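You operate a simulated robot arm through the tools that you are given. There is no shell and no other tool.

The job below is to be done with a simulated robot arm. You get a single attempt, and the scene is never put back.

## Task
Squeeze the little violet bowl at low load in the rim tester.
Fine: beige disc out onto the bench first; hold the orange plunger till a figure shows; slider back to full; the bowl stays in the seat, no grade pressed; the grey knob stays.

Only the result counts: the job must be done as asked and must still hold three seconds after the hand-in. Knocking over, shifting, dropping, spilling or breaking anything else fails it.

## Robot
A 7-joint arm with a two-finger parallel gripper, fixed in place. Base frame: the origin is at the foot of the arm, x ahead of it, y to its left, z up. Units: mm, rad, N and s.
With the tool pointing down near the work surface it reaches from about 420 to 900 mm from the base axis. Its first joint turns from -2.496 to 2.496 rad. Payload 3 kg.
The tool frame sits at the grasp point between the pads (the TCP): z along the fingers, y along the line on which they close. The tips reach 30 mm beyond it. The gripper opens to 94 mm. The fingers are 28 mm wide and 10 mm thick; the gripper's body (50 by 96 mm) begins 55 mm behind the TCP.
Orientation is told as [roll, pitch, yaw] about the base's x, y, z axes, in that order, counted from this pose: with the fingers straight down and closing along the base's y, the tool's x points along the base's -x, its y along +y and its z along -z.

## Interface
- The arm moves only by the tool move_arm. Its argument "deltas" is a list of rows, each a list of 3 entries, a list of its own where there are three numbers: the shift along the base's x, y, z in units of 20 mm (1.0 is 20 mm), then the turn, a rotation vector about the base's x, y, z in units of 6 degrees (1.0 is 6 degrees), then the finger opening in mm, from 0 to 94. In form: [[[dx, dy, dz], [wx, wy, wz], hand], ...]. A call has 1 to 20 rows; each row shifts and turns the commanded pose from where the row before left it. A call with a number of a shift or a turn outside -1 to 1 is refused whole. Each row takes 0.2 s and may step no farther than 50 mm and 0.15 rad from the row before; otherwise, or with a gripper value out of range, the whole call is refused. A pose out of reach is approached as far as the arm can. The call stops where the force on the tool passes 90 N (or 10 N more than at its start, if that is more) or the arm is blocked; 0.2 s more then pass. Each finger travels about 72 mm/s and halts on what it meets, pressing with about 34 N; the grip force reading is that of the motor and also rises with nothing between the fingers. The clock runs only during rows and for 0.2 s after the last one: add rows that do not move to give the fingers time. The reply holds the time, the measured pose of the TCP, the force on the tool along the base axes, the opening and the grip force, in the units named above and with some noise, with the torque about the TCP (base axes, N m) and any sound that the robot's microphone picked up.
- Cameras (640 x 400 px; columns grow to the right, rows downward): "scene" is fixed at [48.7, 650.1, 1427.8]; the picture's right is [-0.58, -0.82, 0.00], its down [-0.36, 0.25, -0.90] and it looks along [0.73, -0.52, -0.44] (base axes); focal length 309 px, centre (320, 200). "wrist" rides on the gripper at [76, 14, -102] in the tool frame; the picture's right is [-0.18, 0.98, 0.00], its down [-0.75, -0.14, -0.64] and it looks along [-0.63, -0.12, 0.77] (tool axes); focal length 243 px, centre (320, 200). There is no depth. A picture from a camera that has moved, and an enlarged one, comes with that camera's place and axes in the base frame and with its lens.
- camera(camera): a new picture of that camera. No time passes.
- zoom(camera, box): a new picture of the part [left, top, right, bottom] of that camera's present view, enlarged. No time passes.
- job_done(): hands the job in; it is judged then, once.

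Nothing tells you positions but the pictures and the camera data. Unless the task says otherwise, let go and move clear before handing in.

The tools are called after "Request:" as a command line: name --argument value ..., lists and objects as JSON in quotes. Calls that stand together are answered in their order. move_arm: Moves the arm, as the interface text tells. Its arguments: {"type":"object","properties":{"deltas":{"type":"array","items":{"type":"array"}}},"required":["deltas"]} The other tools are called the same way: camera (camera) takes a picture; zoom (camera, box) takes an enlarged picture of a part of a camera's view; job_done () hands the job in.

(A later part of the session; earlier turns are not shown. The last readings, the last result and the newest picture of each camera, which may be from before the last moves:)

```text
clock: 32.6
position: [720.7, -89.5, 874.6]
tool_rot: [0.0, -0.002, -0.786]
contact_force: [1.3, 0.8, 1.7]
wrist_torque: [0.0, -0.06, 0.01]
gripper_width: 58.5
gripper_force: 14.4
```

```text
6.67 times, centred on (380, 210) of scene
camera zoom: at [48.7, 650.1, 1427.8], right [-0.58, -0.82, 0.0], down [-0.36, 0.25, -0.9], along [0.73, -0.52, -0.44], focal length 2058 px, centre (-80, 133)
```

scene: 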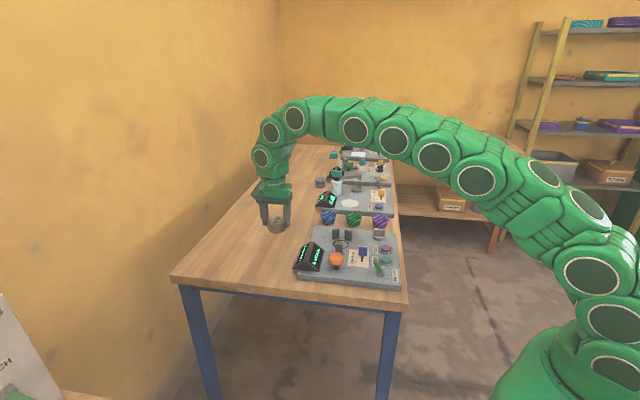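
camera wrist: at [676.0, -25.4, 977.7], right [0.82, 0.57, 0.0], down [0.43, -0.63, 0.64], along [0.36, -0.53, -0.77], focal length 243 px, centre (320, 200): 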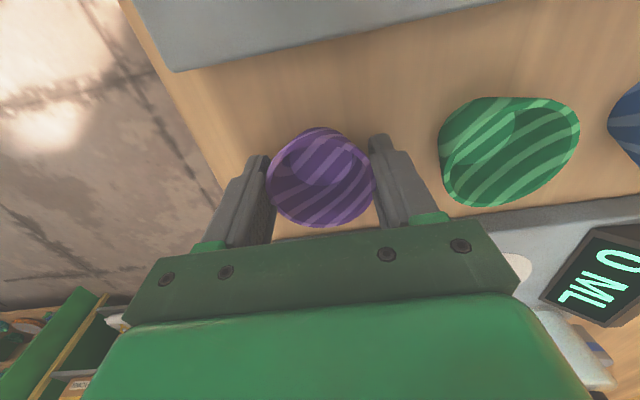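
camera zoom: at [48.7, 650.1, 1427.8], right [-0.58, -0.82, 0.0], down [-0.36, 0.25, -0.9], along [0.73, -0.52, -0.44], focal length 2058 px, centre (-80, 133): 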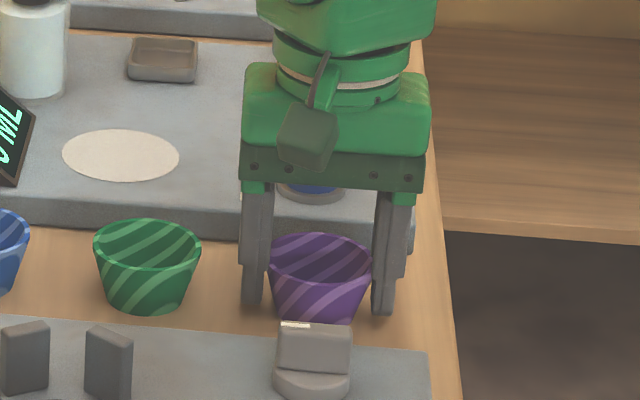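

The grip reads 14 N at 58.5 mm. I'll wait a little with a tighter command to see if the grip builds before lifting.

Request:
move_arm --deltas '[[[0, 0, 0], [0, 0, 0], 45], [[0, 0, 0], [0, 0, 0], 45], [[0, 0, 0], [0, 0, 0], 45]]'

Request:
zoom --camera "wrist" --box '[220, 100, 420, 240]'

```text
clock: 33.4
position: [719.4, -88.9, 875.5]
tool_rot: [0.001, 0.002, -0.786]
contact_force: [-0.1, 0.2, 2.6]
wrist_torque: [-0.02, 0.02, -0.02]
gripper_width: 58.3
gripper_force: 14.1
```

```text
2.86 times, centred on (320, 170) of wrist
camera zoom: at [676.0, -25.4, 977.7], right [0.82, 0.57, 0.0], down [0.43, -0.63, 0.64], along [0.36, -0.53, -0.77], focal length 693 px, centre (320, 286)
```

zoom: 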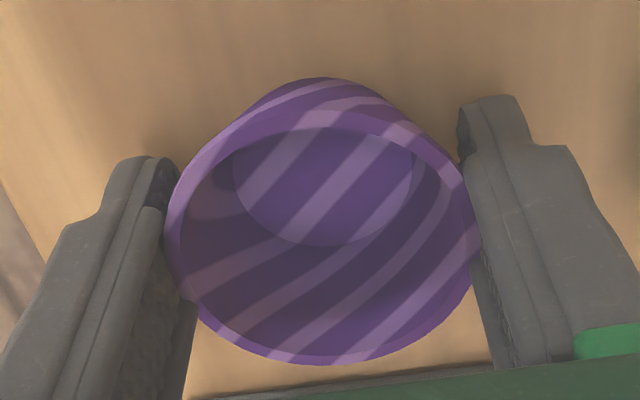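

The rim is held evenly with a steady 14 N grip. I'll lift it slowly by a few mm first and check.

Request:
move_arm --deltas '[[[0, 0, 0.1], [0, 0, 0], 45], [[0, 0, 0.15], [0, 0, 0], 45], [[0, 0, 0.2], [0, 0, 0], 45], [[0, 0, 0.2], [0, 0, 0], 45], [[0, 0, 0.2], [0, 0, 0], 45]]'

Request:
zoom --camera "wrist" --box '[220, 100, 420, 240]'

Request:
zoom --camera "scene" --box '[340, 180, 420, 240]'

```text
clock: 34.6
position: [720.3, -90.1, 893.2]
tool_rot: [0.0, 0.0, -0.785]
contact_force: [-0.5, -0.2, -0.2]
wrist_torque: [-0.03, -0.01, 0.01]
gripper_width: 58.6
gripper_force: 14.3
```

```text
2.86 times, centred on (320, 170) of wrist
camera zoom: at [676.6, -26.1, 995.1], right [0.82, 0.57, 0.0], down [0.43, -0.63, 0.64], along [0.36, -0.53, -0.77], focal length 693 px, centre (320, 286)
```

zoom: 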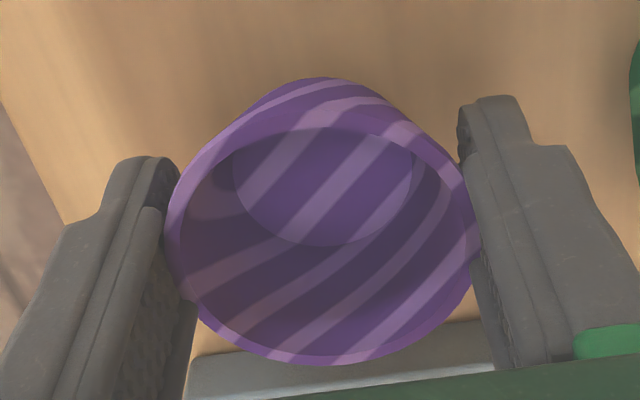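

```text
6.67 times, centred on (380, 210) of scene
camera zoom: at [48.7, 650.1, 1427.8], right [-0.58, -0.82, 0.0], down [-0.36, 0.25, -0.9], along [0.73, -0.52, -0.44], focal length 2058 px, centre (-80, 133)
```

zoom: 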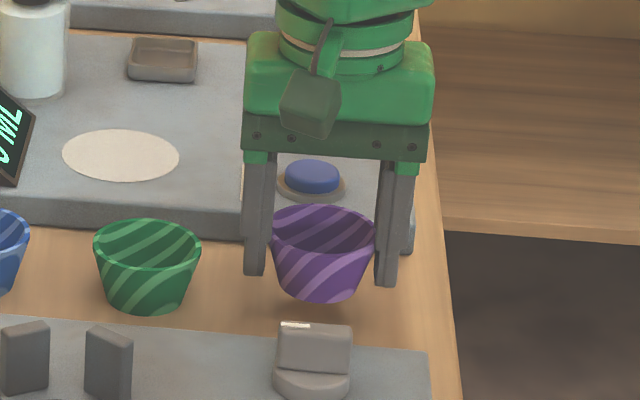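

The bowl is lifted cleanly and sits level. Now I'll raise it to z≈970 and carry it gently toward the seat, near (687, 121).

Request:
move_arm --deltas '[[[0, 0, 0.3], [0, 0, 0], 45], [[0, 0, 0.5], [0, 0, 0], 45], [[0, 0, 0.6], [0, 0, 0], 45], [[0, 0, 0.6], [0, 0, 0], 45], [[0, 0, 0.6], [0, 0, 0], 45], [[0, 0, 0.6], [0, 0, 0], 45], [[0, 0, 0.4], [0, 0, 0], 45], [[0, 0, 0.2], [0, 0, 0], 45], [[-0.04, 0.25, 0], [0, 0, 0], 45], [[-0.08, 0.5, 0], [0, 0, 0], 45], [[-0.1, 0.6, 0], [0, 0, 0], 45], [[-0.1, 0.6, 0], [0, 0, 0], 45], [[-0.1, 0.6, 0], [0, 0, 0], 45], [[-0.1, 0.6, 0], [0, 0, 0], 45], [[-0.1, 0.6, 0], [0, 0, 0], 45], [[-0.1, 0.6, 0], [0, 0, 0], 45], [[-0.1, 0.6, 0], [0, 0, 0], 45], [[-0.1, 0.6, 0], [0, 0, 0], 45], [[-0.08, 0.5, 0], [0, 0, 0], 45], [[-0.04, 0.25, 0], [0, 0, 0], 45]]'

Request:
zoom --camera "scene" --box '[300, 170, 420, 290]'

Request:
camera --camera "wrist"

```text
clock: 38.8
position: [701.2, 36.3, 970.4]
tool_rot: [0.001, 0.0, -0.786]
contact_force: [0.7, 1.1, -0.2]
wrist_torque: [0.0, -0.01, 0.0]
gripper_width: 59.0
gripper_force: 14.0
```

```text
3.33 times, centred on (360, 230) of scene
camera zoom: at [48.7, 650.1, 1427.8], right [-0.58, -0.82, 0.0], down [-0.36, 0.25, -0.9], along [0.73, -0.52, -0.44], focal length 1029 px, centre (187, 100)
```

zoom: 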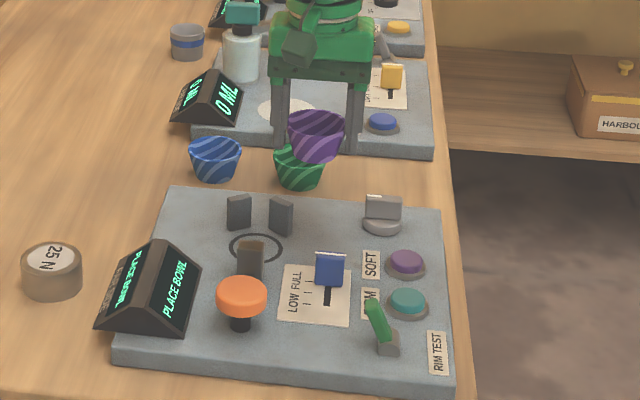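

```text
taken
camera wrist: at [656.7, 100.5, 1072.2], right [0.82, 0.57, 0.0], down [0.43, -0.63, 0.64], along [0.36, -0.53, -0.77], focal length 243 px, centre (320, 200)
```

wrist: 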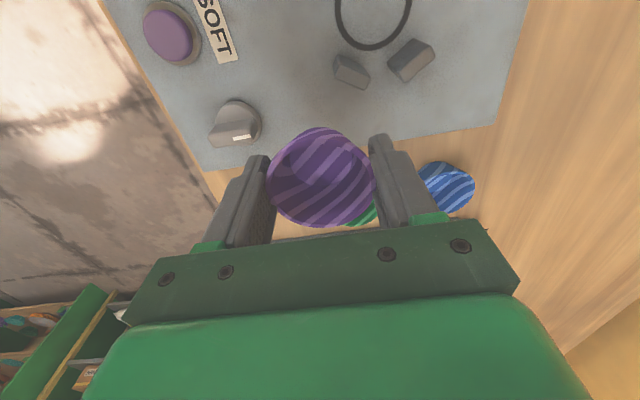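

Request:
zoom --camera "wrist" --box '[310, 0, 450, 100]'

```text
4.00 times, centred on (380, 50) of wrist
camera zoom: at [656.7, 100.5, 1072.2], right [0.82, 0.57, 0.0], down [0.43, -0.63, 0.64], along [0.36, -0.53, -0.77], focal length 970 px, centre (80, 800)
```

zoom: 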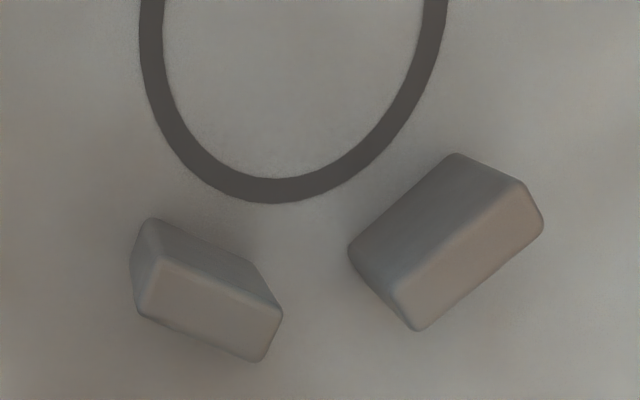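

The ring on the panel confirms the seat centre near a≈-402, b≈570.5, i.e. about (687, 120). I'll move over it and look before lowering.

Request:
move_arm --deltas '[[[-0.03, 0.2, 0], [0, 0, 0], 45], [[-0.07, 0.4, 0], [0, 0, 0], 45], [[-0.08, 0.5, 0], [0, 0, 0], 45], [[-0.08, 0.5, 0], [0, 0, 0], 45], [[-0.08, 0.5, 0], [0, 0, 0], 45], [[-0.08, 0.5, 0], [0, 0, 0], 45], [[-0.08, 0.5, 0], [0, 0, 0], 45], [[-0.07, 0.5, 0], [0, 0, 0], 45], [[-0.06, 0.36, 0], [0, 0, 0], 45], [[-0.04, 0.2, 0], [0, 0, 0], 45], [[0, 0, -0.3], [0, 0, 0], 45], [[0, 0, -0.5], [0, 0, 0], 45], [[0, 0, -0.5], [0, 0, 0], 45], [[0, 0, -0.3], [0, 0, 0], 45], [[0, 0, 0], [0, 0, 0], 45]]'

Request:
camera --camera "wrist"

Request:
zoom --camera "scene" --box '[310, 190, 400, 270]'

```text
clock: 42.0
position: [686.3, 119.4, 937.3]
tool_rot: [0.0, 0.0, -0.785]
contact_force: [0.1, 0.4, -0.8]
wrist_torque: [-0.02, 0.0, -0.02]
gripper_width: 58.7
gripper_force: 14.1
```

```text
taken
camera wrist: at [642.6, 183.5, 1038.9], right [0.82, 0.57, 0.0], down [0.43, -0.63, 0.64], along [0.36, -0.53, -0.77], focal length 243 px, centre (320, 200)
```

wrist: 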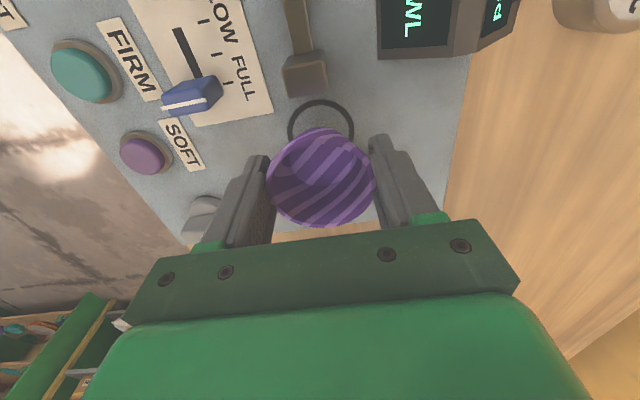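

```text
5.00 times, centred on (355, 230) of scene
camera zoom: at [48.7, 650.1, 1427.8], right [-0.58, -0.82, 0.0], down [-0.36, 0.25, -0.9], along [0.73, -0.52, -0.44], focal length 1543 px, centre (145, 50)
```

zoom: 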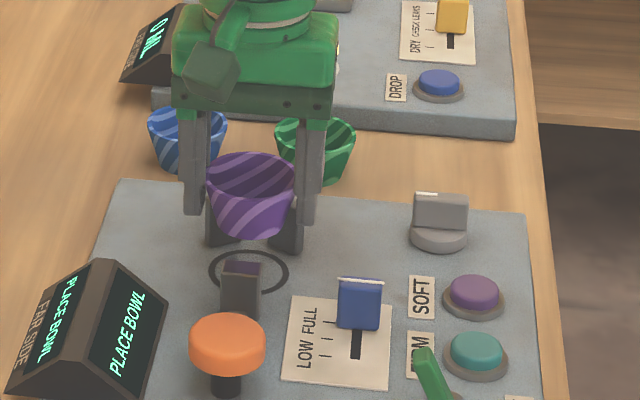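

The bowl is centred on the seat ring within 1–2 mm. I'll lower it slowly until it rests.

Request:
move_arm --deltas '[[[0, 0, -0.2], [0, 0, 0], 45], [[0, 0, -0.4], [0, 0, 0], 45], [[0, 0, -0.4], [0, 0, 0], 45], [[0, 0, -0.3], [0, 0, 0], 45], [[0, 0, -0.2], [0, 0, 0], 45], [[0, 0, -0.1], [0, 0, 0], 45], [[0, 0, -0.1], [0, 0, 0], 45], [[0, 0, 0], [0, 0, 0], 45]]'

Request:
zoom --camera "scene" --box '[310, 190, 400, 270]'

Request:
camera --camera "wrist"

```text
clock: 43.8
position: [686.2, 119.3, 904.0]
tool_rot: [0.0, 0.001, -0.788]
contact_force: [-0.2, 0.0, -0.8]
wrist_torque: [-0.01, -0.03, -0.01]
gripper_width: 58.6
gripper_force: 13.5
```

```text
5.00 times, centred on (355, 230) of scene
camera zoom: at [48.7, 650.1, 1427.8], right [-0.58, -0.82, 0.0], down [-0.36, 0.25, -0.9], along [0.73, -0.52, -0.44], focal length 1543 px, centre (145, 50)
```

zoom: 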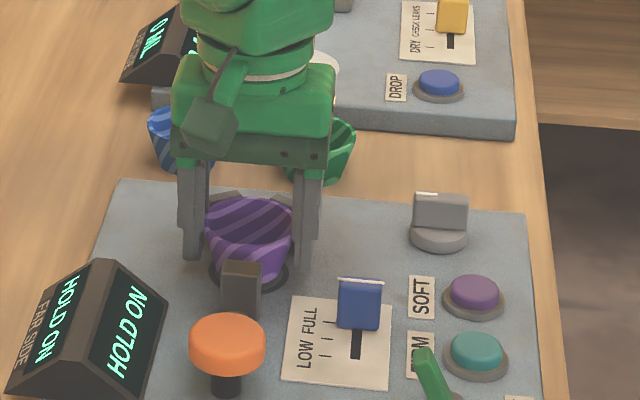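

```text
taken
camera wrist: at [642.7, 183.7, 1005.2], right [0.82, 0.57, 0.0], down [0.43, -0.63, 0.64], along [0.36, -0.53, -0.77], focal length 243 px, centre (320, 200)
```

wrist: 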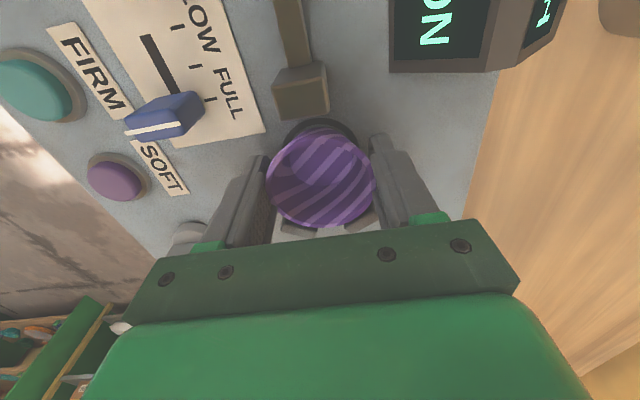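

Request:
move_arm --deltas '[[[0, 0, -0.06], [0, 0, 0], 45], [[0, 0, -0.06], [0, 0, 0], 45], [[0, 0, 0], [0, 0, 0], 45]]'

```text
clock: 44.6
position: [686.6, 118.9, 900.6]
tool_rot: [0.002, 0.001, -0.785]
contact_force: [0.7, 0.7, -0.1]
wrist_torque: [0.0, -0.03, 0.0]
gripper_width: 58.8
gripper_force: 13.9
```

Request:
move_arm --deltas '[[[0, 0, -0.05], [0, 0, 0], 45], [[0, 0, -0.04], [0, 0, 0], 45], [[0, 0, 0], [0, 0, 0], 45]]'

Request:
zoom --camera "scene" --box '[330, 220, 380, 260]'

```text
clock: 45.4
position: [686.0, 119.6, 898.6]
tool_rot: [-0.001, 0.001, -0.784]
contact_force: [0.5, 0.5, -0.2]
wrist_torque: [0.0, 0.0, -0.03]
gripper_width: 59.0
gripper_force: 13.8
```

```text
10.00 times, centred on (355, 240) of scene
camera zoom: at [48.7, 650.1, 1427.8], right [-0.58, -0.82, 0.0], down [-0.36, 0.25, -0.9], along [0.73, -0.52, -0.44], focal length 3086 px, centre (-30, -200)
```

zoom: 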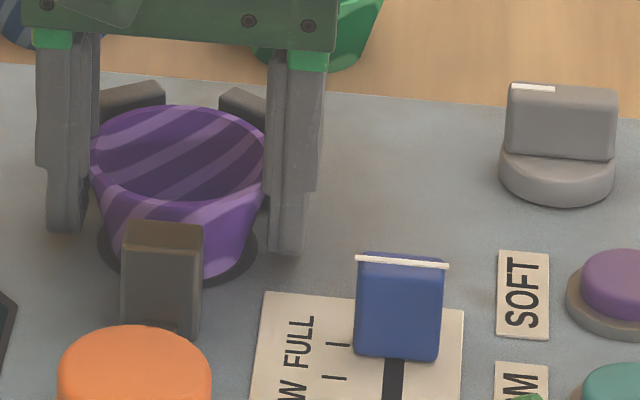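

Request:
move_arm --deltas '[[[0, 0, -0.05], [0, 0, 0], 45], [[0, 0, -0.03], [0, 0, 0], 45], [[0, 0, 0], [0, 0, 0], 45]]'

Request:
zoom --camera "wrist" --box '[220, 80, 420, 240]'

```text
clock: 46.2
position: [686.6, 118.3, 897.7]
tool_rot: [0.0, 0.0, -0.786]
contact_force: [-3.4, 0.1, 11.6]
wrist_torque: [-0.01, 0.1, 0.0]
gripper_width: 58.6
gripper_force: 14.3
```

```text
2.50 times, centred on (320, 160) of wrist
camera zoom: at [642.4, 183.0, 999.6], right [0.82, 0.57, 0.0], down [0.43, -0.63, 0.64], along [0.36, -0.53, -0.77], focal length 606 px, centre (320, 300)
```

zoom: 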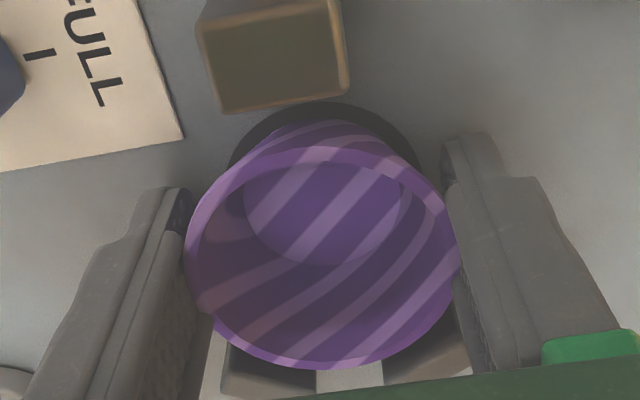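

Contact at about 12 N, so the bowl is sitting on the seat and the display shows "HOLD ON". I'll release gently and lift away.

Request:
move_arm --deltas '[[[0, 0, 0.02], [0, 0, 0], 56], [[0, 0, 0], [0, 0, 0], 62], [[0, 0, 0], [0, 0, 0], 70], [[0, 0, 0], [0, 0, 0], 80], [[0, 0, 0], [0, 0, 0], 86], [[0, 0, 0], [0, 0, 0], 86], [[0, 0, 0.3], [0, 0, 0], 86], [[0, 0, 0.7], [0, 0, 0], 86], [[0, 0, 1], [0, 0, 0], 86], [[0, 0, 1], [0, 0, 0], 86], [[0, 0, 1], [0, 0, 0], 86], [[0, 0, 0], [0, 0, 0], 86]]'

Request:
camera --camera "wrist"

Request:
zoom --camera "scene" --box '[300, 190, 410, 290]'

```text
clock: 48.8
position: [686.8, 119.7, 977.5]
tool_rot: [0.0, 0.0, -0.784]
contact_force: [0.4, -0.4, 0.7]
wrist_torque: [-0.03, -0.01, -0.01]
gripper_width: 86.1
gripper_force: 0.0
```

```text
taken
camera wrist: at [642.2, 183.9, 1079.1], right [0.82, 0.57, 0.0], down [0.43, -0.63, 0.64], along [0.36, -0.53, -0.77], focal length 243 px, centre (320, 200)
```

wrist: 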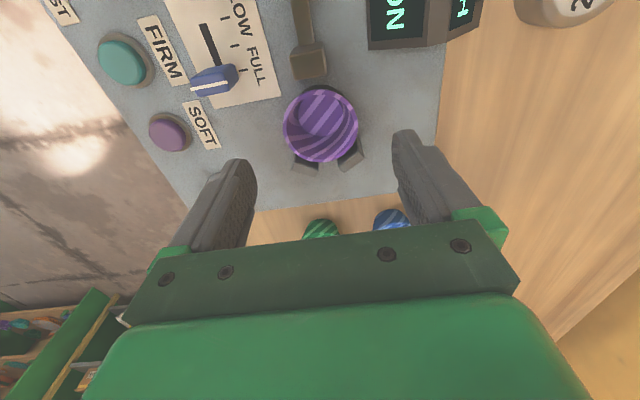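

```text
4.00 times, centred on (355, 240) of scene
camera zoom: at [48.7, 650.1, 1427.8], right [-0.58, -0.82, 0.0], down [-0.36, 0.25, -0.9], along [0.73, -0.52, -0.44], focal length 1235 px, centre (180, 40)
```

zoom: 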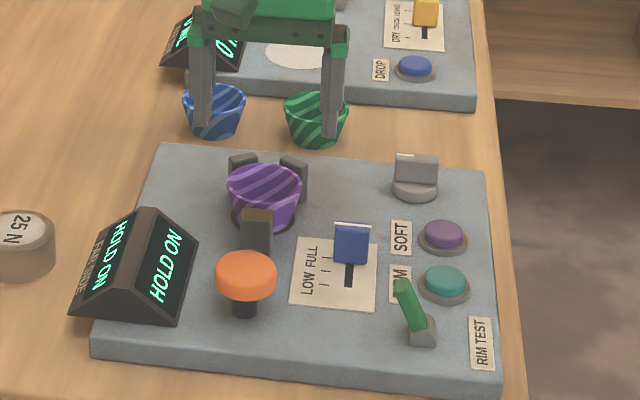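

The violet bowl sits neatly in the seat. Next is the blue slider: the handle is at FULL, about a=-357, b=498, i.e. (605, 99), and LOW is about 34 mm further toward the front. I'll position above the handle with a partial opening.

Request:
move_arm --deltas '[[[-0.811, -0.209, 0], [0, 0, 0], 60], [[-0.811, -0.209, 0], [0, 0, 0], 54], [[-0.811, -0.209, 0], [0, 0, 0], 54], [[-0.811, -0.209, 0], [0, 0, 0], 54], [[-0.811, -0.209, 0], [0, 0, 0], 54], [[0, 0, -0.8], [0, 0, 0], 54], [[0, 0, -0.8], [0, 0, 0], 54], [[0, 0, 0], [0, 0, 0], 54]]'

Request:
camera --camera "wrist"

Request:
zoom --camera "wrist" --box '[220, 60, 420, 220]'

Request:
zoom --camera "scene" --box '[310, 200, 410, 290]'

```text
clock: 50.6
position: [604.5, 96.9, 945.4]
tool_rot: [0.0, 0.001, -0.785]
contact_force: [-0.4, 0.3, 0.5]
wrist_torque: [0.01, 0.02, -0.01]
gripper_width: 53.9
gripper_force: 0.1
```

```text
taken
camera wrist: at [561.5, 161.3, 1047.4], right [0.82, 0.57, 0.0], down [0.43, -0.63, 0.64], along [0.36, -0.53, -0.77], focal length 243 px, centre (320, 200)
```

wrist: 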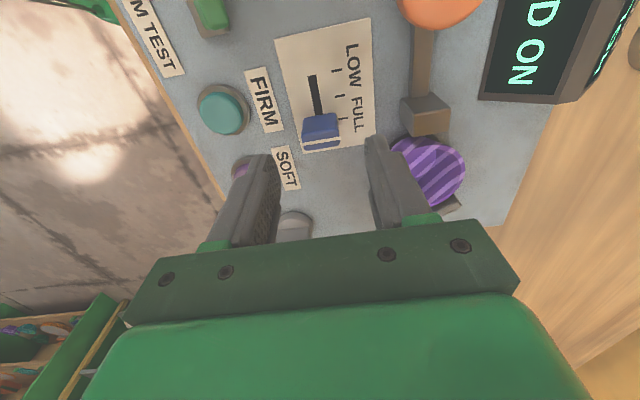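

```text
2.50 times, centred on (320, 140) of wrist
camera zoom: at [561.5, 161.3, 1047.4], right [0.82, 0.57, 0.0], down [0.43, -0.63, 0.64], along [0.36, -0.53, -0.77], focal length 606 px, centre (320, 350)
```

zoom: 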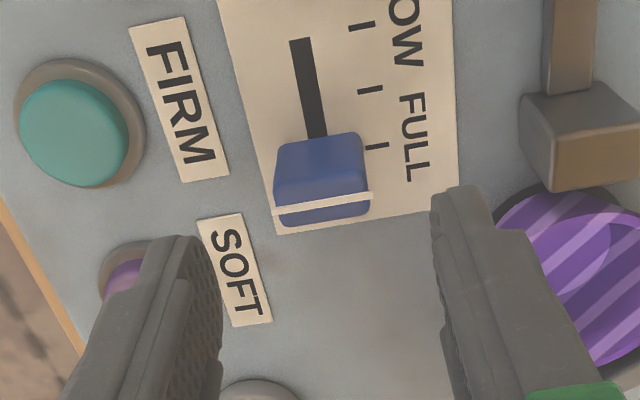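

```text
4.44 times, centred on (360, 245) of scene
camera zoom: at [48.7, 650.1, 1427.8], right [-0.58, -0.82, 0.0], down [-0.36, 0.25, -0.9], along [0.73, -0.52, -0.44], focal length 1372 px, centre (142, 0)
```

zoom: 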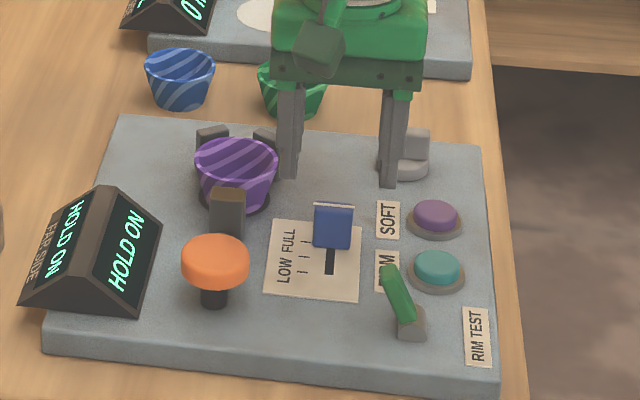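

The slider handle's top is at (a=-357.4, b=498, z≈896), about 27 mm wide. I'll correct by ~2 mm, go down to TCP z≈899 and grip the handle.

Request:
move_arm --deltas '[[[-0.02, 0.09, -0.5], [0, 0, 0], 46], [[0, 0, -0.7], [0, 0, 0], 46], [[0, 0, -0.6], [0, 0, 0], 46], [[0, 0, -0.5], [0, 0, 0], 46], [[0, 0, 0], [0, 0, 0], 46], [[0, 0, 0], [0, 0, 0], 36], [[0, 0, 0], [0, 0, 0], 28], [[0, 0, 0], [0, 0, 0], 20], [[0, 0, 0], [0, 0, 0], 20]]'

Request:
camera --camera "wrist"

Request:
zoom --camera "scene" --box '[310, 200, 410, 290]'

```text
clock: 52.6
position: [605.0, 99.9, 898.5]
tool_rot: [-0.002, 0.003, -0.784]
contact_force: [-14.9, -14.4, 6.0]
wrist_torque: [-0.03, 0.21, -0.05]
gripper_width: 25.4
gripper_force: 45.3
```

```text
taken
camera wrist: at [560.5, 163.9, 1000.9], right [0.82, 0.57, 0.0], down [0.43, -0.63, 0.64], along [0.36, -0.53, -0.77], focal length 243 px, centre (320, 200)
```

wrist: 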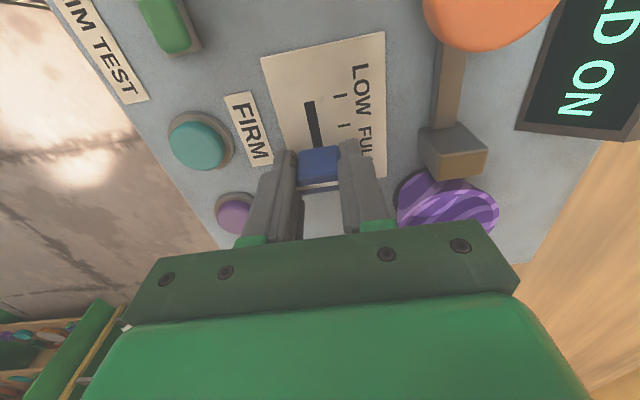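

```text
4.44 times, centred on (360, 245) of scene
camera zoom: at [48.7, 650.1, 1427.8], right [-0.58, -0.82, 0.0], down [-0.36, 0.25, -0.9], along [0.73, -0.52, -0.44], focal length 1372 px, centre (142, 0)
```

zoom: 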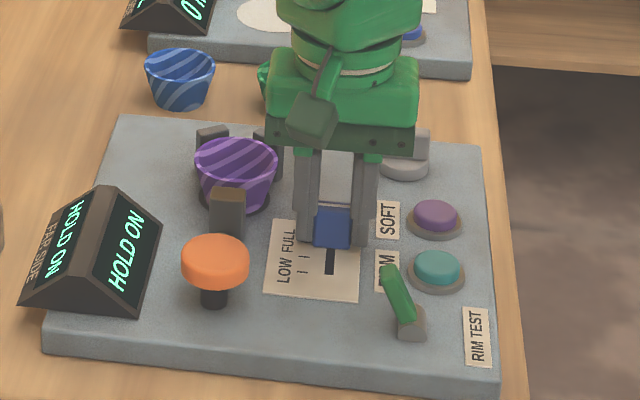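

The handle is gripped. I'll relieve the slight sideways bias and slide it 34 mm toward LOW in small steps.

Request:
move_arm --deltas '[[[-0.03, -0.03, 0], [0, 0, 0], 20], [[-0.1, 0.1, 0], [0, 0, 0], 20], [[-0.16, 0.16, 0], [0, 0, 0], 20], [[-0.19, 0.19, 0], [0, 0, 0], 20], [[-0.19, 0.19, 0], [0, 0, 0], 20], [[-0.19, 0.19, 0], [0, 0, 0], 20], [[-0.19, 0.19, 0], [0, 0, 0], 20], [[-0.19, 0.19, 0], [0, 0, 0], 20], [[0, 0, 0], [0, 0, 0], 20]]'

Request:
camera --camera "wrist"

Request:
zoom --camera "scene" --box '[310, 200, 410, 290]'

```text
clock: 54.6
position: [581.1, 122.9, 900.3]
tool_rot: [0.001, 0.0, -0.783]
contact_force: [-4.0, -4.4, -25.7]
wrist_torque: [-0.59, -0.37, 0.14]
gripper_width: 25.5
gripper_force: 44.9
```

```text
taken
camera wrist: at [536.3, 187.8, 1001.9], right [0.82, 0.57, 0.0], down [0.43, -0.63, 0.64], along [0.36, -0.53, -0.77], focal length 243 px, centre (320, 200)
```

wrist: 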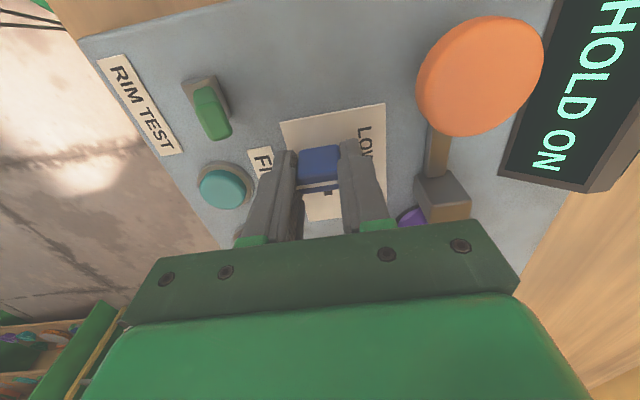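

```text
4.44 times, centred on (360, 245) of scene
camera zoom: at [48.7, 650.1, 1427.8], right [-0.58, -0.82, 0.0], down [-0.36, 0.25, -0.9], along [0.73, -0.52, -0.44], focal length 1372 px, centre (142, 0)
```

zoom: 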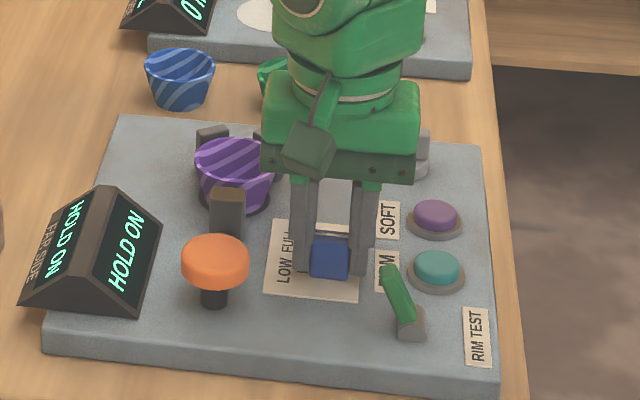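

The slider has moved to the LOW end. I'll release it, lift off and verify the position.

Request:
move_arm --deltas '[[[0, 0, 0], [0, 0, 0], 30], [[0, 0, 0], [0, 0, 0], 40], [[0, 0, 0], [0, 0, 0], 46], [[0, 0, 0], [0, 0, 0], 46], [[0, 0, 0.5], [0, 0, 0], 46], [[0, 0, 1], [0, 0, 0], 46], [[0, 0, 1], [0, 0, 0], 46], [[0, 0, 1], [0, 0, 0], 46], [[0, 0, 0], [0, 0, 0], 46]]'

Request:
camera --camera "wrist"

Request:
zoom --camera "wrist" --box '[220, 30, 420, 190]'

Request:
zoom --camera "scene" --box '[310, 200, 410, 290]'

```text
clock: 56.6
position: [581.1, 123.9, 969.0]
tool_rot: [0.0, -0.001, -0.786]
contact_force: [0.0, -0.1, 0.7]
wrist_torque: [-0.01, -0.01, 0.01]
gripper_width: 46.0
gripper_force: 0.1
```

```text
taken
camera wrist: at [536.8, 188.0, 1071.7], right [0.82, 0.57, 0.0], down [0.43, -0.63, 0.64], along [0.36, -0.53, -0.77], focal length 243 px, centre (320, 200)
```

wrist: 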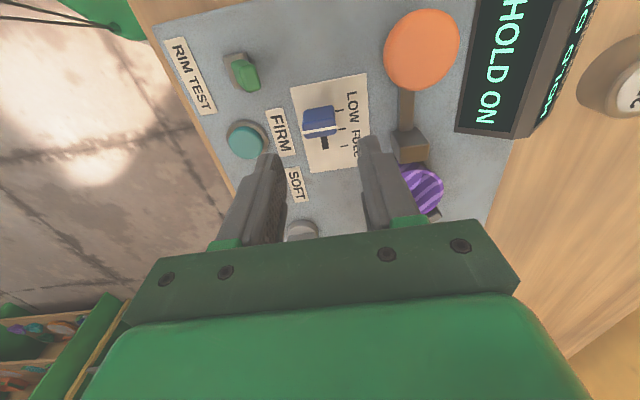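

```text
2.50 times, centred on (320, 110) of wrist
camera zoom: at [536.8, 188.0, 1071.7], right [0.82, 0.57, 0.0], down [0.43, -0.63, 0.64], along [0.36, -0.53, -0.77], focal length 606 px, centre (320, 425)
```

zoom: 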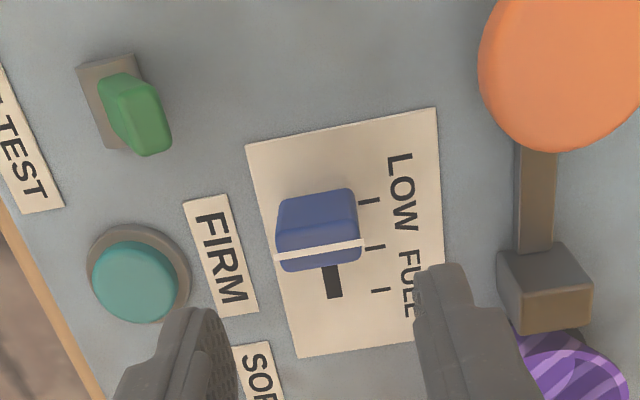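

```text
4.44 times, centred on (360, 245) of scene
camera zoom: at [48.7, 650.1, 1427.8], right [-0.58, -0.82, 0.0], down [-0.36, 0.25, -0.9], along [0.73, -0.52, -0.44], focal length 1372 px, centre (142, 0)
```

zoom: 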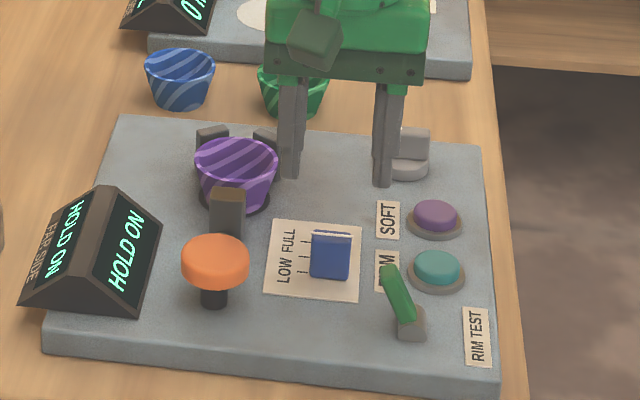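

The slider sits exactly at the LOW tick and the display still reads "HOLD ON". Now I'll close the fingers and move above the orange plunger, near (604.5, 202.6), cap top z≈892.

Request:
move_arm --deltas '[[[0.239, 0.782, 0], [0, 0, 0], 30], [[0.239, 0.782, 0], [0, 0, 0], 10], [[0.239, 0.782, 0], [0, 0, 0], 0], [[0.239, 0.782, 0], [0, 0, 0], 0], [[0.239, 0.782, 0], [0, 0, 0], 0], [[0, 0, -0.7], [0, 0, 0], 0], [[0, 0, -0.7], [0, 0, 0], 0], [[0, 0, 0], [0, 0, 0], 0]]'

Request:
camera --camera "wrist"

Request:
zoom --camera "scene" --box '[290, 200, 390, 290]'

```text
clock: 58.4
position: [603.4, 201.3, 941.6]
tool_rot: [0.0, 0.0, -0.785]
contact_force: [0.5, 1.0, -0.2]
wrist_torque: [-0.01, -0.01, 0.04]
gripper_width: 0.0
gripper_force: 33.1
```

```text
taken
camera wrist: at [559.1, 264.8, 1043.9], right [0.82, 0.57, 0.0], down [0.43, -0.63, 0.64], along [0.36, -0.53, -0.77], focal length 243 px, centre (320, 200)
```

wrist: 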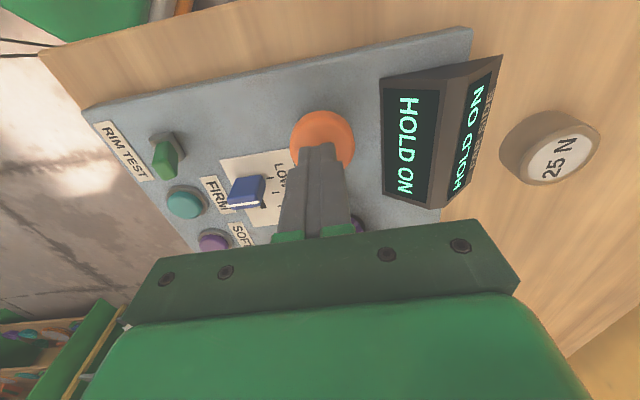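

```text
4.44 times, centred on (340, 245) of scene
camera zoom: at [48.7, 650.1, 1427.8], right [-0.58, -0.82, 0.0], down [-0.36, 0.25, -0.9], along [0.73, -0.52, -0.44], focal length 1372 px, centre (231, 0)
```

zoom: 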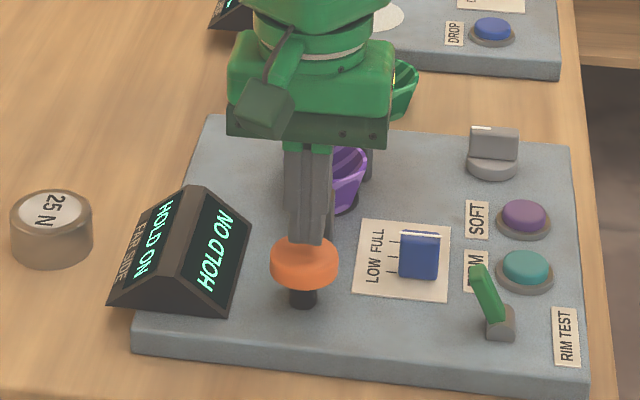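

The closed fingertips are centred over the orange cap. I'll go down to just above it and then press in small steps, watching the force.

Request:
move_arm --deltas '[[[0.06, 0.06, -0.4], [0, 0, 0], 0], [[0, 0, -0.4], [0, 0, 0], 0], [[0, 0, -0.15], [0, 0, 0], 0], [[0, 0, -0.1], [0, 0, 0], 0], [[0, 0, 0], [0, 0, 0], 0]]'

Request:
zoom --camera "scene" --box '[300, 220, 380, 290]'

```text
clock: 59.6
position: [605.8, 202.8, 920.3]
tool_rot: [0.001, 0.001, -0.786]
contact_force: [1.5, 0.3, 3.0]
wrist_torque: [0.01, -0.05, 0.01]
gripper_width: 0.0
gripper_force: 33.3
heard: click
```

```text
5.71 times, centred on (340, 255) of scene
camera zoom: at [48.7, 650.1, 1427.8], right [-0.58, -0.82, 0.0], down [-0.36, 0.25, -0.9], along [0.73, -0.52, -0.44], focal length 1764 px, centre (206, -114)
```

zoom: 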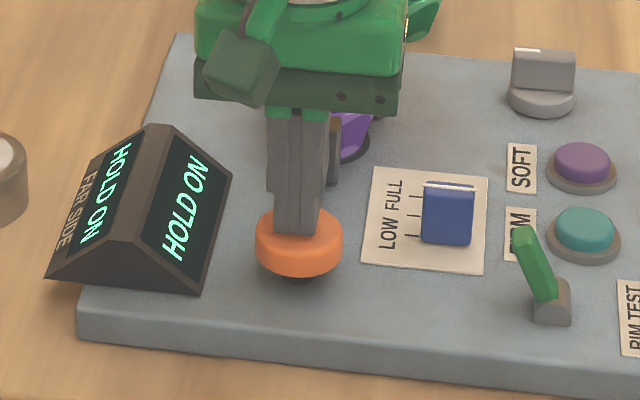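

I heard a click and the cap went down. I'll press slightly further and hold still, watching the display.

Request:
move_arm --deltas '[[[0, 0, -0.05], [0, 0, 0], 0], [[0, 0, -0.05], [0, 0, 0], 0], [[0, 0, 0], [0, 0, 0], 0], [[0, 0, 0], [0, 0, 0], 0], [[0, 0, 0], [0, 0, 0], 0]]'

Request:
zoom --camera "scene" --box '[300, 220, 380, 290]'

Request:
camera --camera "wrist"

```text
clock: 60.8
position: [605.6, 202.5, 919.0]
tool_rot: [0.0, 0.0, -0.787]
contact_force: [-0.2, 0.5, 3.5]
wrist_torque: [0.04, 0.02, 0.01]
gripper_width: 0.1
gripper_force: 33.0
```

```text
5.71 times, centred on (340, 255) of scene
camera zoom: at [48.7, 650.1, 1427.8], right [-0.58, -0.82, 0.0], down [-0.36, 0.25, -0.9], along [0.73, -0.52, -0.44], focal length 1764 px, centre (206, -114)
```

zoom: 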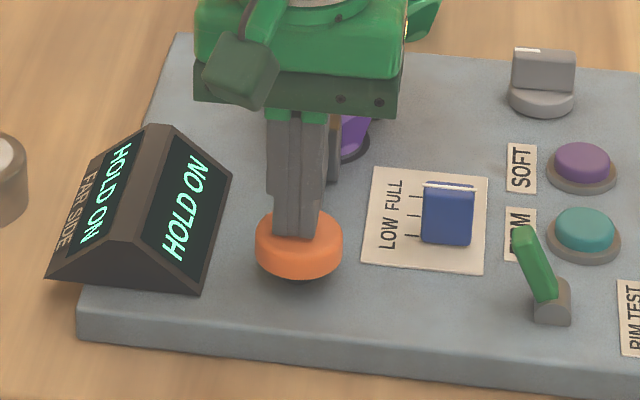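

```text
taken
camera wrist: at [561.5, 266.7, 1021.2], right [0.82, 0.57, 0.0], down [0.43, -0.63, 0.64], along [0.36, -0.53, -0.77], focal length 243 px, centre (320, 200)
```

wrist: 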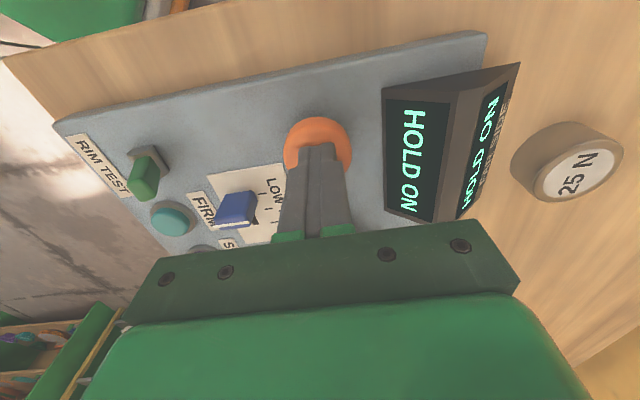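

Request:
move_arm --deltas '[[[0, 0, -0.05], [0, 0, 0], 0], [[0, 0, -0.05], [0, 0, 0], 0], [[0, 0, 0], [0, 0, 0], 0], [[0, 0, 0], [0, 0, 0], 0]]'

Request:
zoom --camera "wrist" --box '[370, 60, 530, 230]'

```text
clock: 61.8
position: [605.4, 202.8, 917.1]
tool_rot: [0.001, 0.0, -0.785]
contact_force: [3.0, -3.4, 7.8]
wrist_torque: [-0.1, -0.09, -0.02]
gripper_width: 0.2
gripper_force: 32.9
```

```text
2.35 times, centred on (450, 145) of wrist
camera zoom: at [561.2, 266.9, 1019.2], right [0.82, 0.57, 0.0], down [0.43, -0.63, 0.64], along [0.36, -0.53, -0.77], focal length 571 px, centre (14, 329)
```

zoom: 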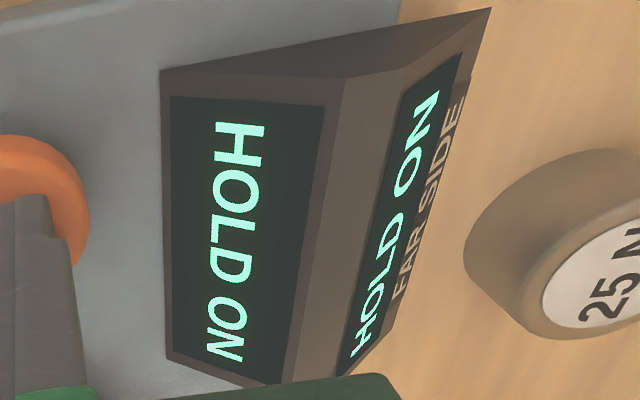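

The plunger is near the bottom of its travel at about 8 N. I'll hold still for a couple of seconds.

Request:
move_arm --deltas '[[[0, 0, 0], [0, 0, 0], 0], [[0, 0, 0], [0, 0, 0], 0], [[0, 0, 0], [0, 0, 0], 0], [[0, 0, 0], [0, 0, 0], 0], [[0, 0, 0], [0, 0, 0], 0], [[0, 0, 0], [0, 0, 0], 0], [[0, 0, 0], [0, 0, 0], 0], [[0, 0, 0], [0, 0, 0], 0]]'

Request:
zoom --camera "wrist" --box '[370, 60, 530, 230]'

Request:
zoom --camera "scene" --box '[300, 200, 380, 290]'

```text
clock: 63.6
position: [604.6, 203.1, 917.7]
tool_rot: [-0.001, 0.0, -0.787]
contact_force: [2.8, -0.4, 8.8]
wrist_torque: [-0.01, -0.11, 0.0]
gripper_width: 0.2
gripper_force: 32.9
```

```text
2.35 times, centred on (450, 145) of wrist
camera zoom: at [561.2, 267.0, 1019.2], right [0.82, 0.57, 0.0], down [0.43, -0.63, 0.64], along [0.36, -0.53, -0.77], focal length 571 px, centre (14, 329)
```

zoom: 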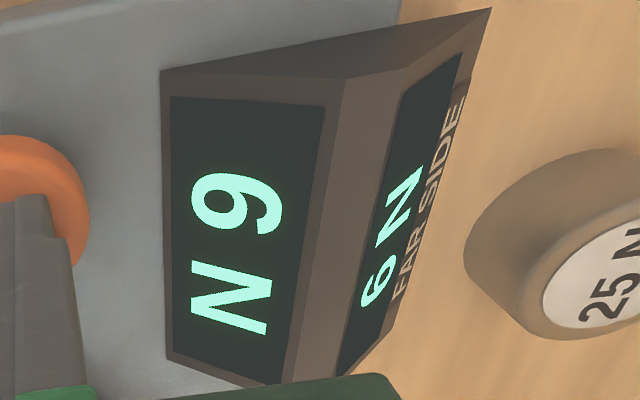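

```text
4.44 times, centred on (340, 245) of scene
camera zoom: at [48.7, 650.1, 1427.8], right [-0.58, -0.82, 0.0], down [-0.36, 0.25, -0.9], along [0.73, -0.52, -0.44], focal length 1372 px, centre (231, 0)
```

zoom: 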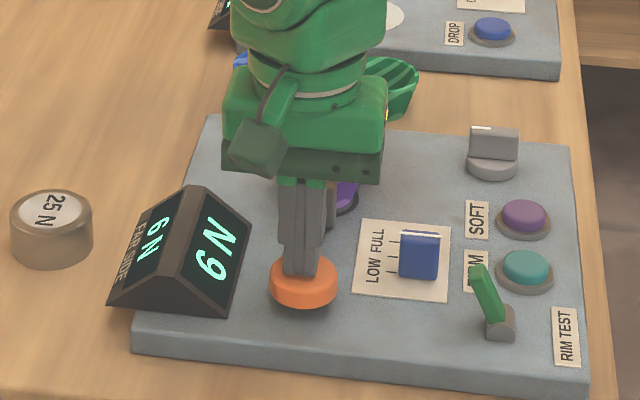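

The display shows a figure, "6 N". I'll lift off the plunger and check that the reading remains and the bowls are undisturbed.

Request:
move_arm --deltas '[[[0, 0, 0.2], [0, 0, 0], 0], [[0, 0, 0.4], [0, 0, 0], 0], [[0, 0, 0.6], [0, 0, 0], 0], [[0, 0, 0.8], [0, 0, 0], 0], [[0, 0, 0.8], [0, 0, 0], 0], [[0, 0, 0], [0, 0, 0], 0]]'

Request:
camera --camera "wrist"

Request:
zoom --camera "scene" --box '[290, 180, 410, 290]'

```text
clock: 65.0
position: [605.0, 202.1, 973.8]
tool_rot: [-0.002, -0.001, -0.785]
contact_force: [0.1, -0.1, -1.0]
wrist_torque: [0.03, 0.01, -0.03]
gripper_width: 0.0
gripper_force: 32.7
```

```text
taken
camera wrist: at [560.5, 266.7, 1075.4], right [0.82, 0.57, 0.0], down [0.43, -0.63, 0.64], along [0.36, -0.53, -0.77], focal length 243 px, centre (320, 200)
```

wrist: 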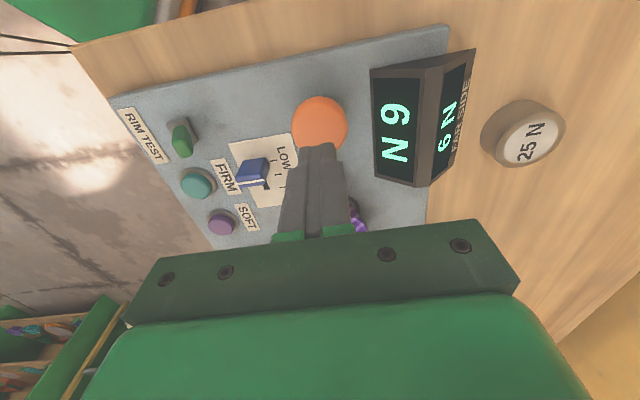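

```text
3.64 times, centred on (350, 235) of scene
camera zoom: at [48.7, 650.1, 1427.8], right [-0.58, -0.82, 0.0], down [-0.36, 0.25, -0.9], along [0.73, -0.52, -0.44], focal length 1122 px, centre (211, 73)
```

zoom: 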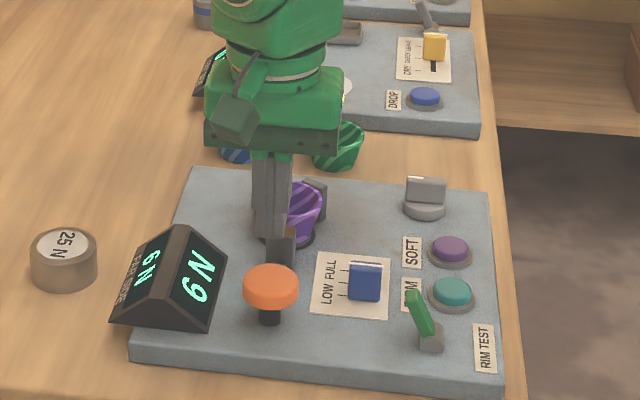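

The reading "6 N" stays after release. Now I'll go back above the slider at LOW with the fingers open 46 mm.

Request:
move_arm --deltas '[[[-0.239, -0.792, 0], [0, 0, 0], 20], [[-0.239, -0.792, 0], [0, 0, 0], 46], [[-0.239, -0.792, 0], [0, 0, 0], 46], [[-0.239, -0.792, 0], [0, 0, 0], 46], [[-0.239, -0.792, 0], [0, 0, 0], 46], [[0, 0, -0.7], [0, 0, 0], 46], [[0, 0, -0.7], [0, 0, 0], 46], [[0, 0, 0], [0, 0, 0], 46]]'

Request:
zoom --camera "wrist" --box '[220, 50, 420, 210]'

Request:
zoom --camera "scene" --box '[290, 180, 410, 290]'

```text
clock: 66.8
position: [580.9, 123.9, 944.5]
tool_rot: [0.001, -0.001, -0.785]
contact_force: [0.1, 0.5, 0.5]
wrist_torque: [0.01, 0.01, 0.03]
gripper_width: 46.1
gripper_force: 0.0
```

```text
2.50 times, centred on (320, 130) of wrist
camera zoom: at [536.4, 187.8, 1047.4], right [0.82, 0.57, 0.0], down [0.43, -0.63, 0.64], along [0.36, -0.53, -0.77], focal length 606 px, centre (320, 375)
```

zoom: 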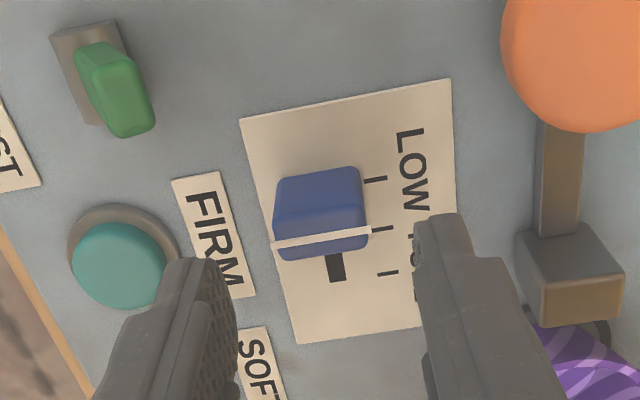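

```text
3.64 times, centred on (350, 235) of scene
camera zoom: at [48.7, 650.1, 1427.8], right [-0.58, -0.82, 0.0], down [-0.36, 0.25, -0.9], along [0.73, -0.52, -0.44], focal length 1122 px, centre (211, 73)
```

zoom: 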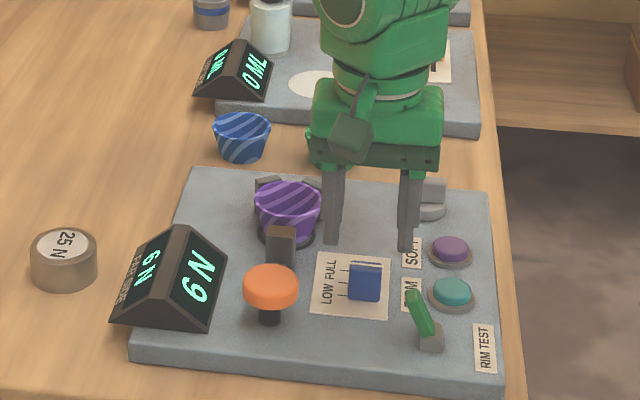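

Request:
move_arm --deltas '[[[0, 0, -0.6], [0, 0, 0], 46], [[0, 0, -0.7], [0, 0, 0], 46], [[0, 0, -0.6], [0, 0, 0], 46], [[0, 0, -0.37], [0, 0, 0], 46], [[0, 0, 0], [0, 0, 0], 46], [[0, 0, 0], [0, 0, 0], 36], [[0, 0, 0], [0, 0, 0], 28], [[0, 0, 0], [0, 0, 0], 20], [[0, 0, 0], [0, 0, 0], 20]]'

Request:
camera --camera "wrist"

```text
clock: 68.8
position: [580.4, 124.0, 900.4]
tool_rot: [0.001, 0.0, -0.784]
contact_force: [-7.9, -9.2, 2.1]
wrist_torque: [0.0, 0.23, -0.03]
gripper_width: 26.8
gripper_force: 5.9
```

```text
taken
camera wrist: at [536.6, 188.3, 1002.0], right [0.82, 0.57, 0.0], down [0.43, -0.63, 0.64], along [0.36, -0.53, -0.77], focal length 243 px, centre (320, 200)
```

wrist: 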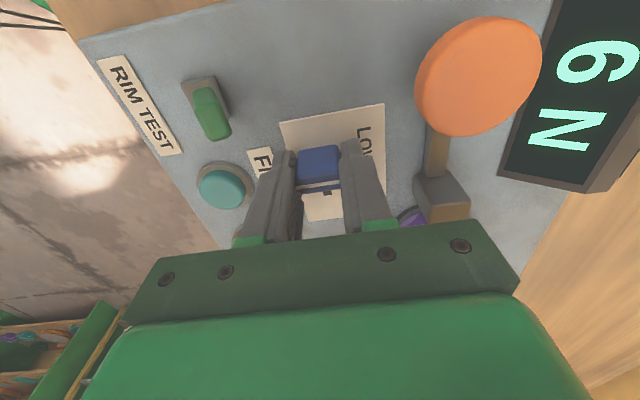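

The handle is between the fingers. I'll let the grip build, then slide it 35 mm back to FULL.

Request:
move_arm --deltas '[[[0, 0, 0], [0, 0, 0], 20], [[-0.025, -0.025, 0], [0, 0, 0], 20], [[0.1, -0.1, 0], [0, 0, 0], 20], [[0.16, -0.16, 0], [0, 0, 0], 20], [[0.195, -0.195, 0], [0, 0, 0], 20], [[0.195, -0.195, 0], [0, 0, 0], 20], [[0.195, -0.195, 0], [0, 0, 0], 20], [[0.195, -0.195, 0], [0, 0, 0], 20], [[0.195, -0.195, 0], [0, 0, 0], 20], [[0, 0, 0], [0, 0, 0], 20]]'

Request:
camera --camera "wrist"

Request:
zoom --camera "scene" --box '[290, 180, 410, 290]'

```text
clock: 71.0
position: [604.7, 99.7, 899.8]
tool_rot: [0.0, -0.001, -0.784]
contact_force: [-30.0, 1.9, 32.5]
wrist_torque: [0.02, 0.44, -0.11]
gripper_width: 25.8
gripper_force: 44.7
```

```text
taken
camera wrist: at [561.1, 163.2, 1001.8], right [0.82, 0.57, 0.0], down [0.43, -0.63, 0.64], along [0.36, -0.53, -0.77], focal length 243 px, centre (320, 200)
```

wrist: 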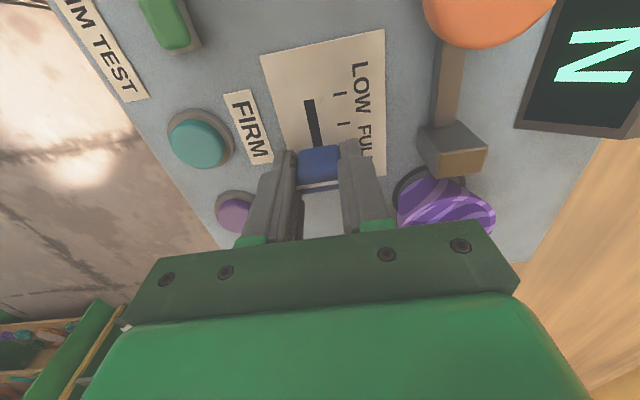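

```text
3.64 times, centred on (350, 235) of scene
camera zoom: at [48.7, 650.1, 1427.8], right [-0.58, -0.82, 0.0], down [-0.36, 0.25, -0.9], along [0.73, -0.52, -0.44], focal length 1122 px, centre (211, 73)
```

zoom: 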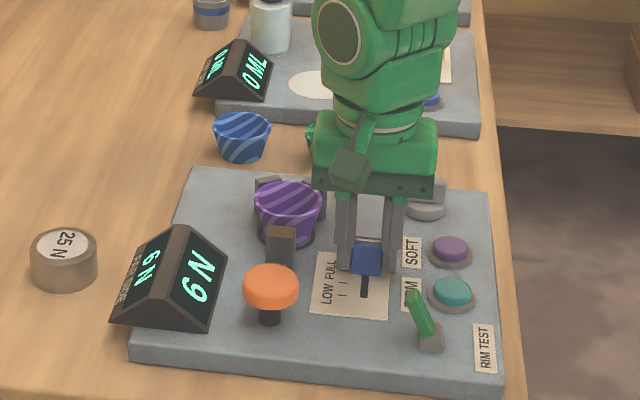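

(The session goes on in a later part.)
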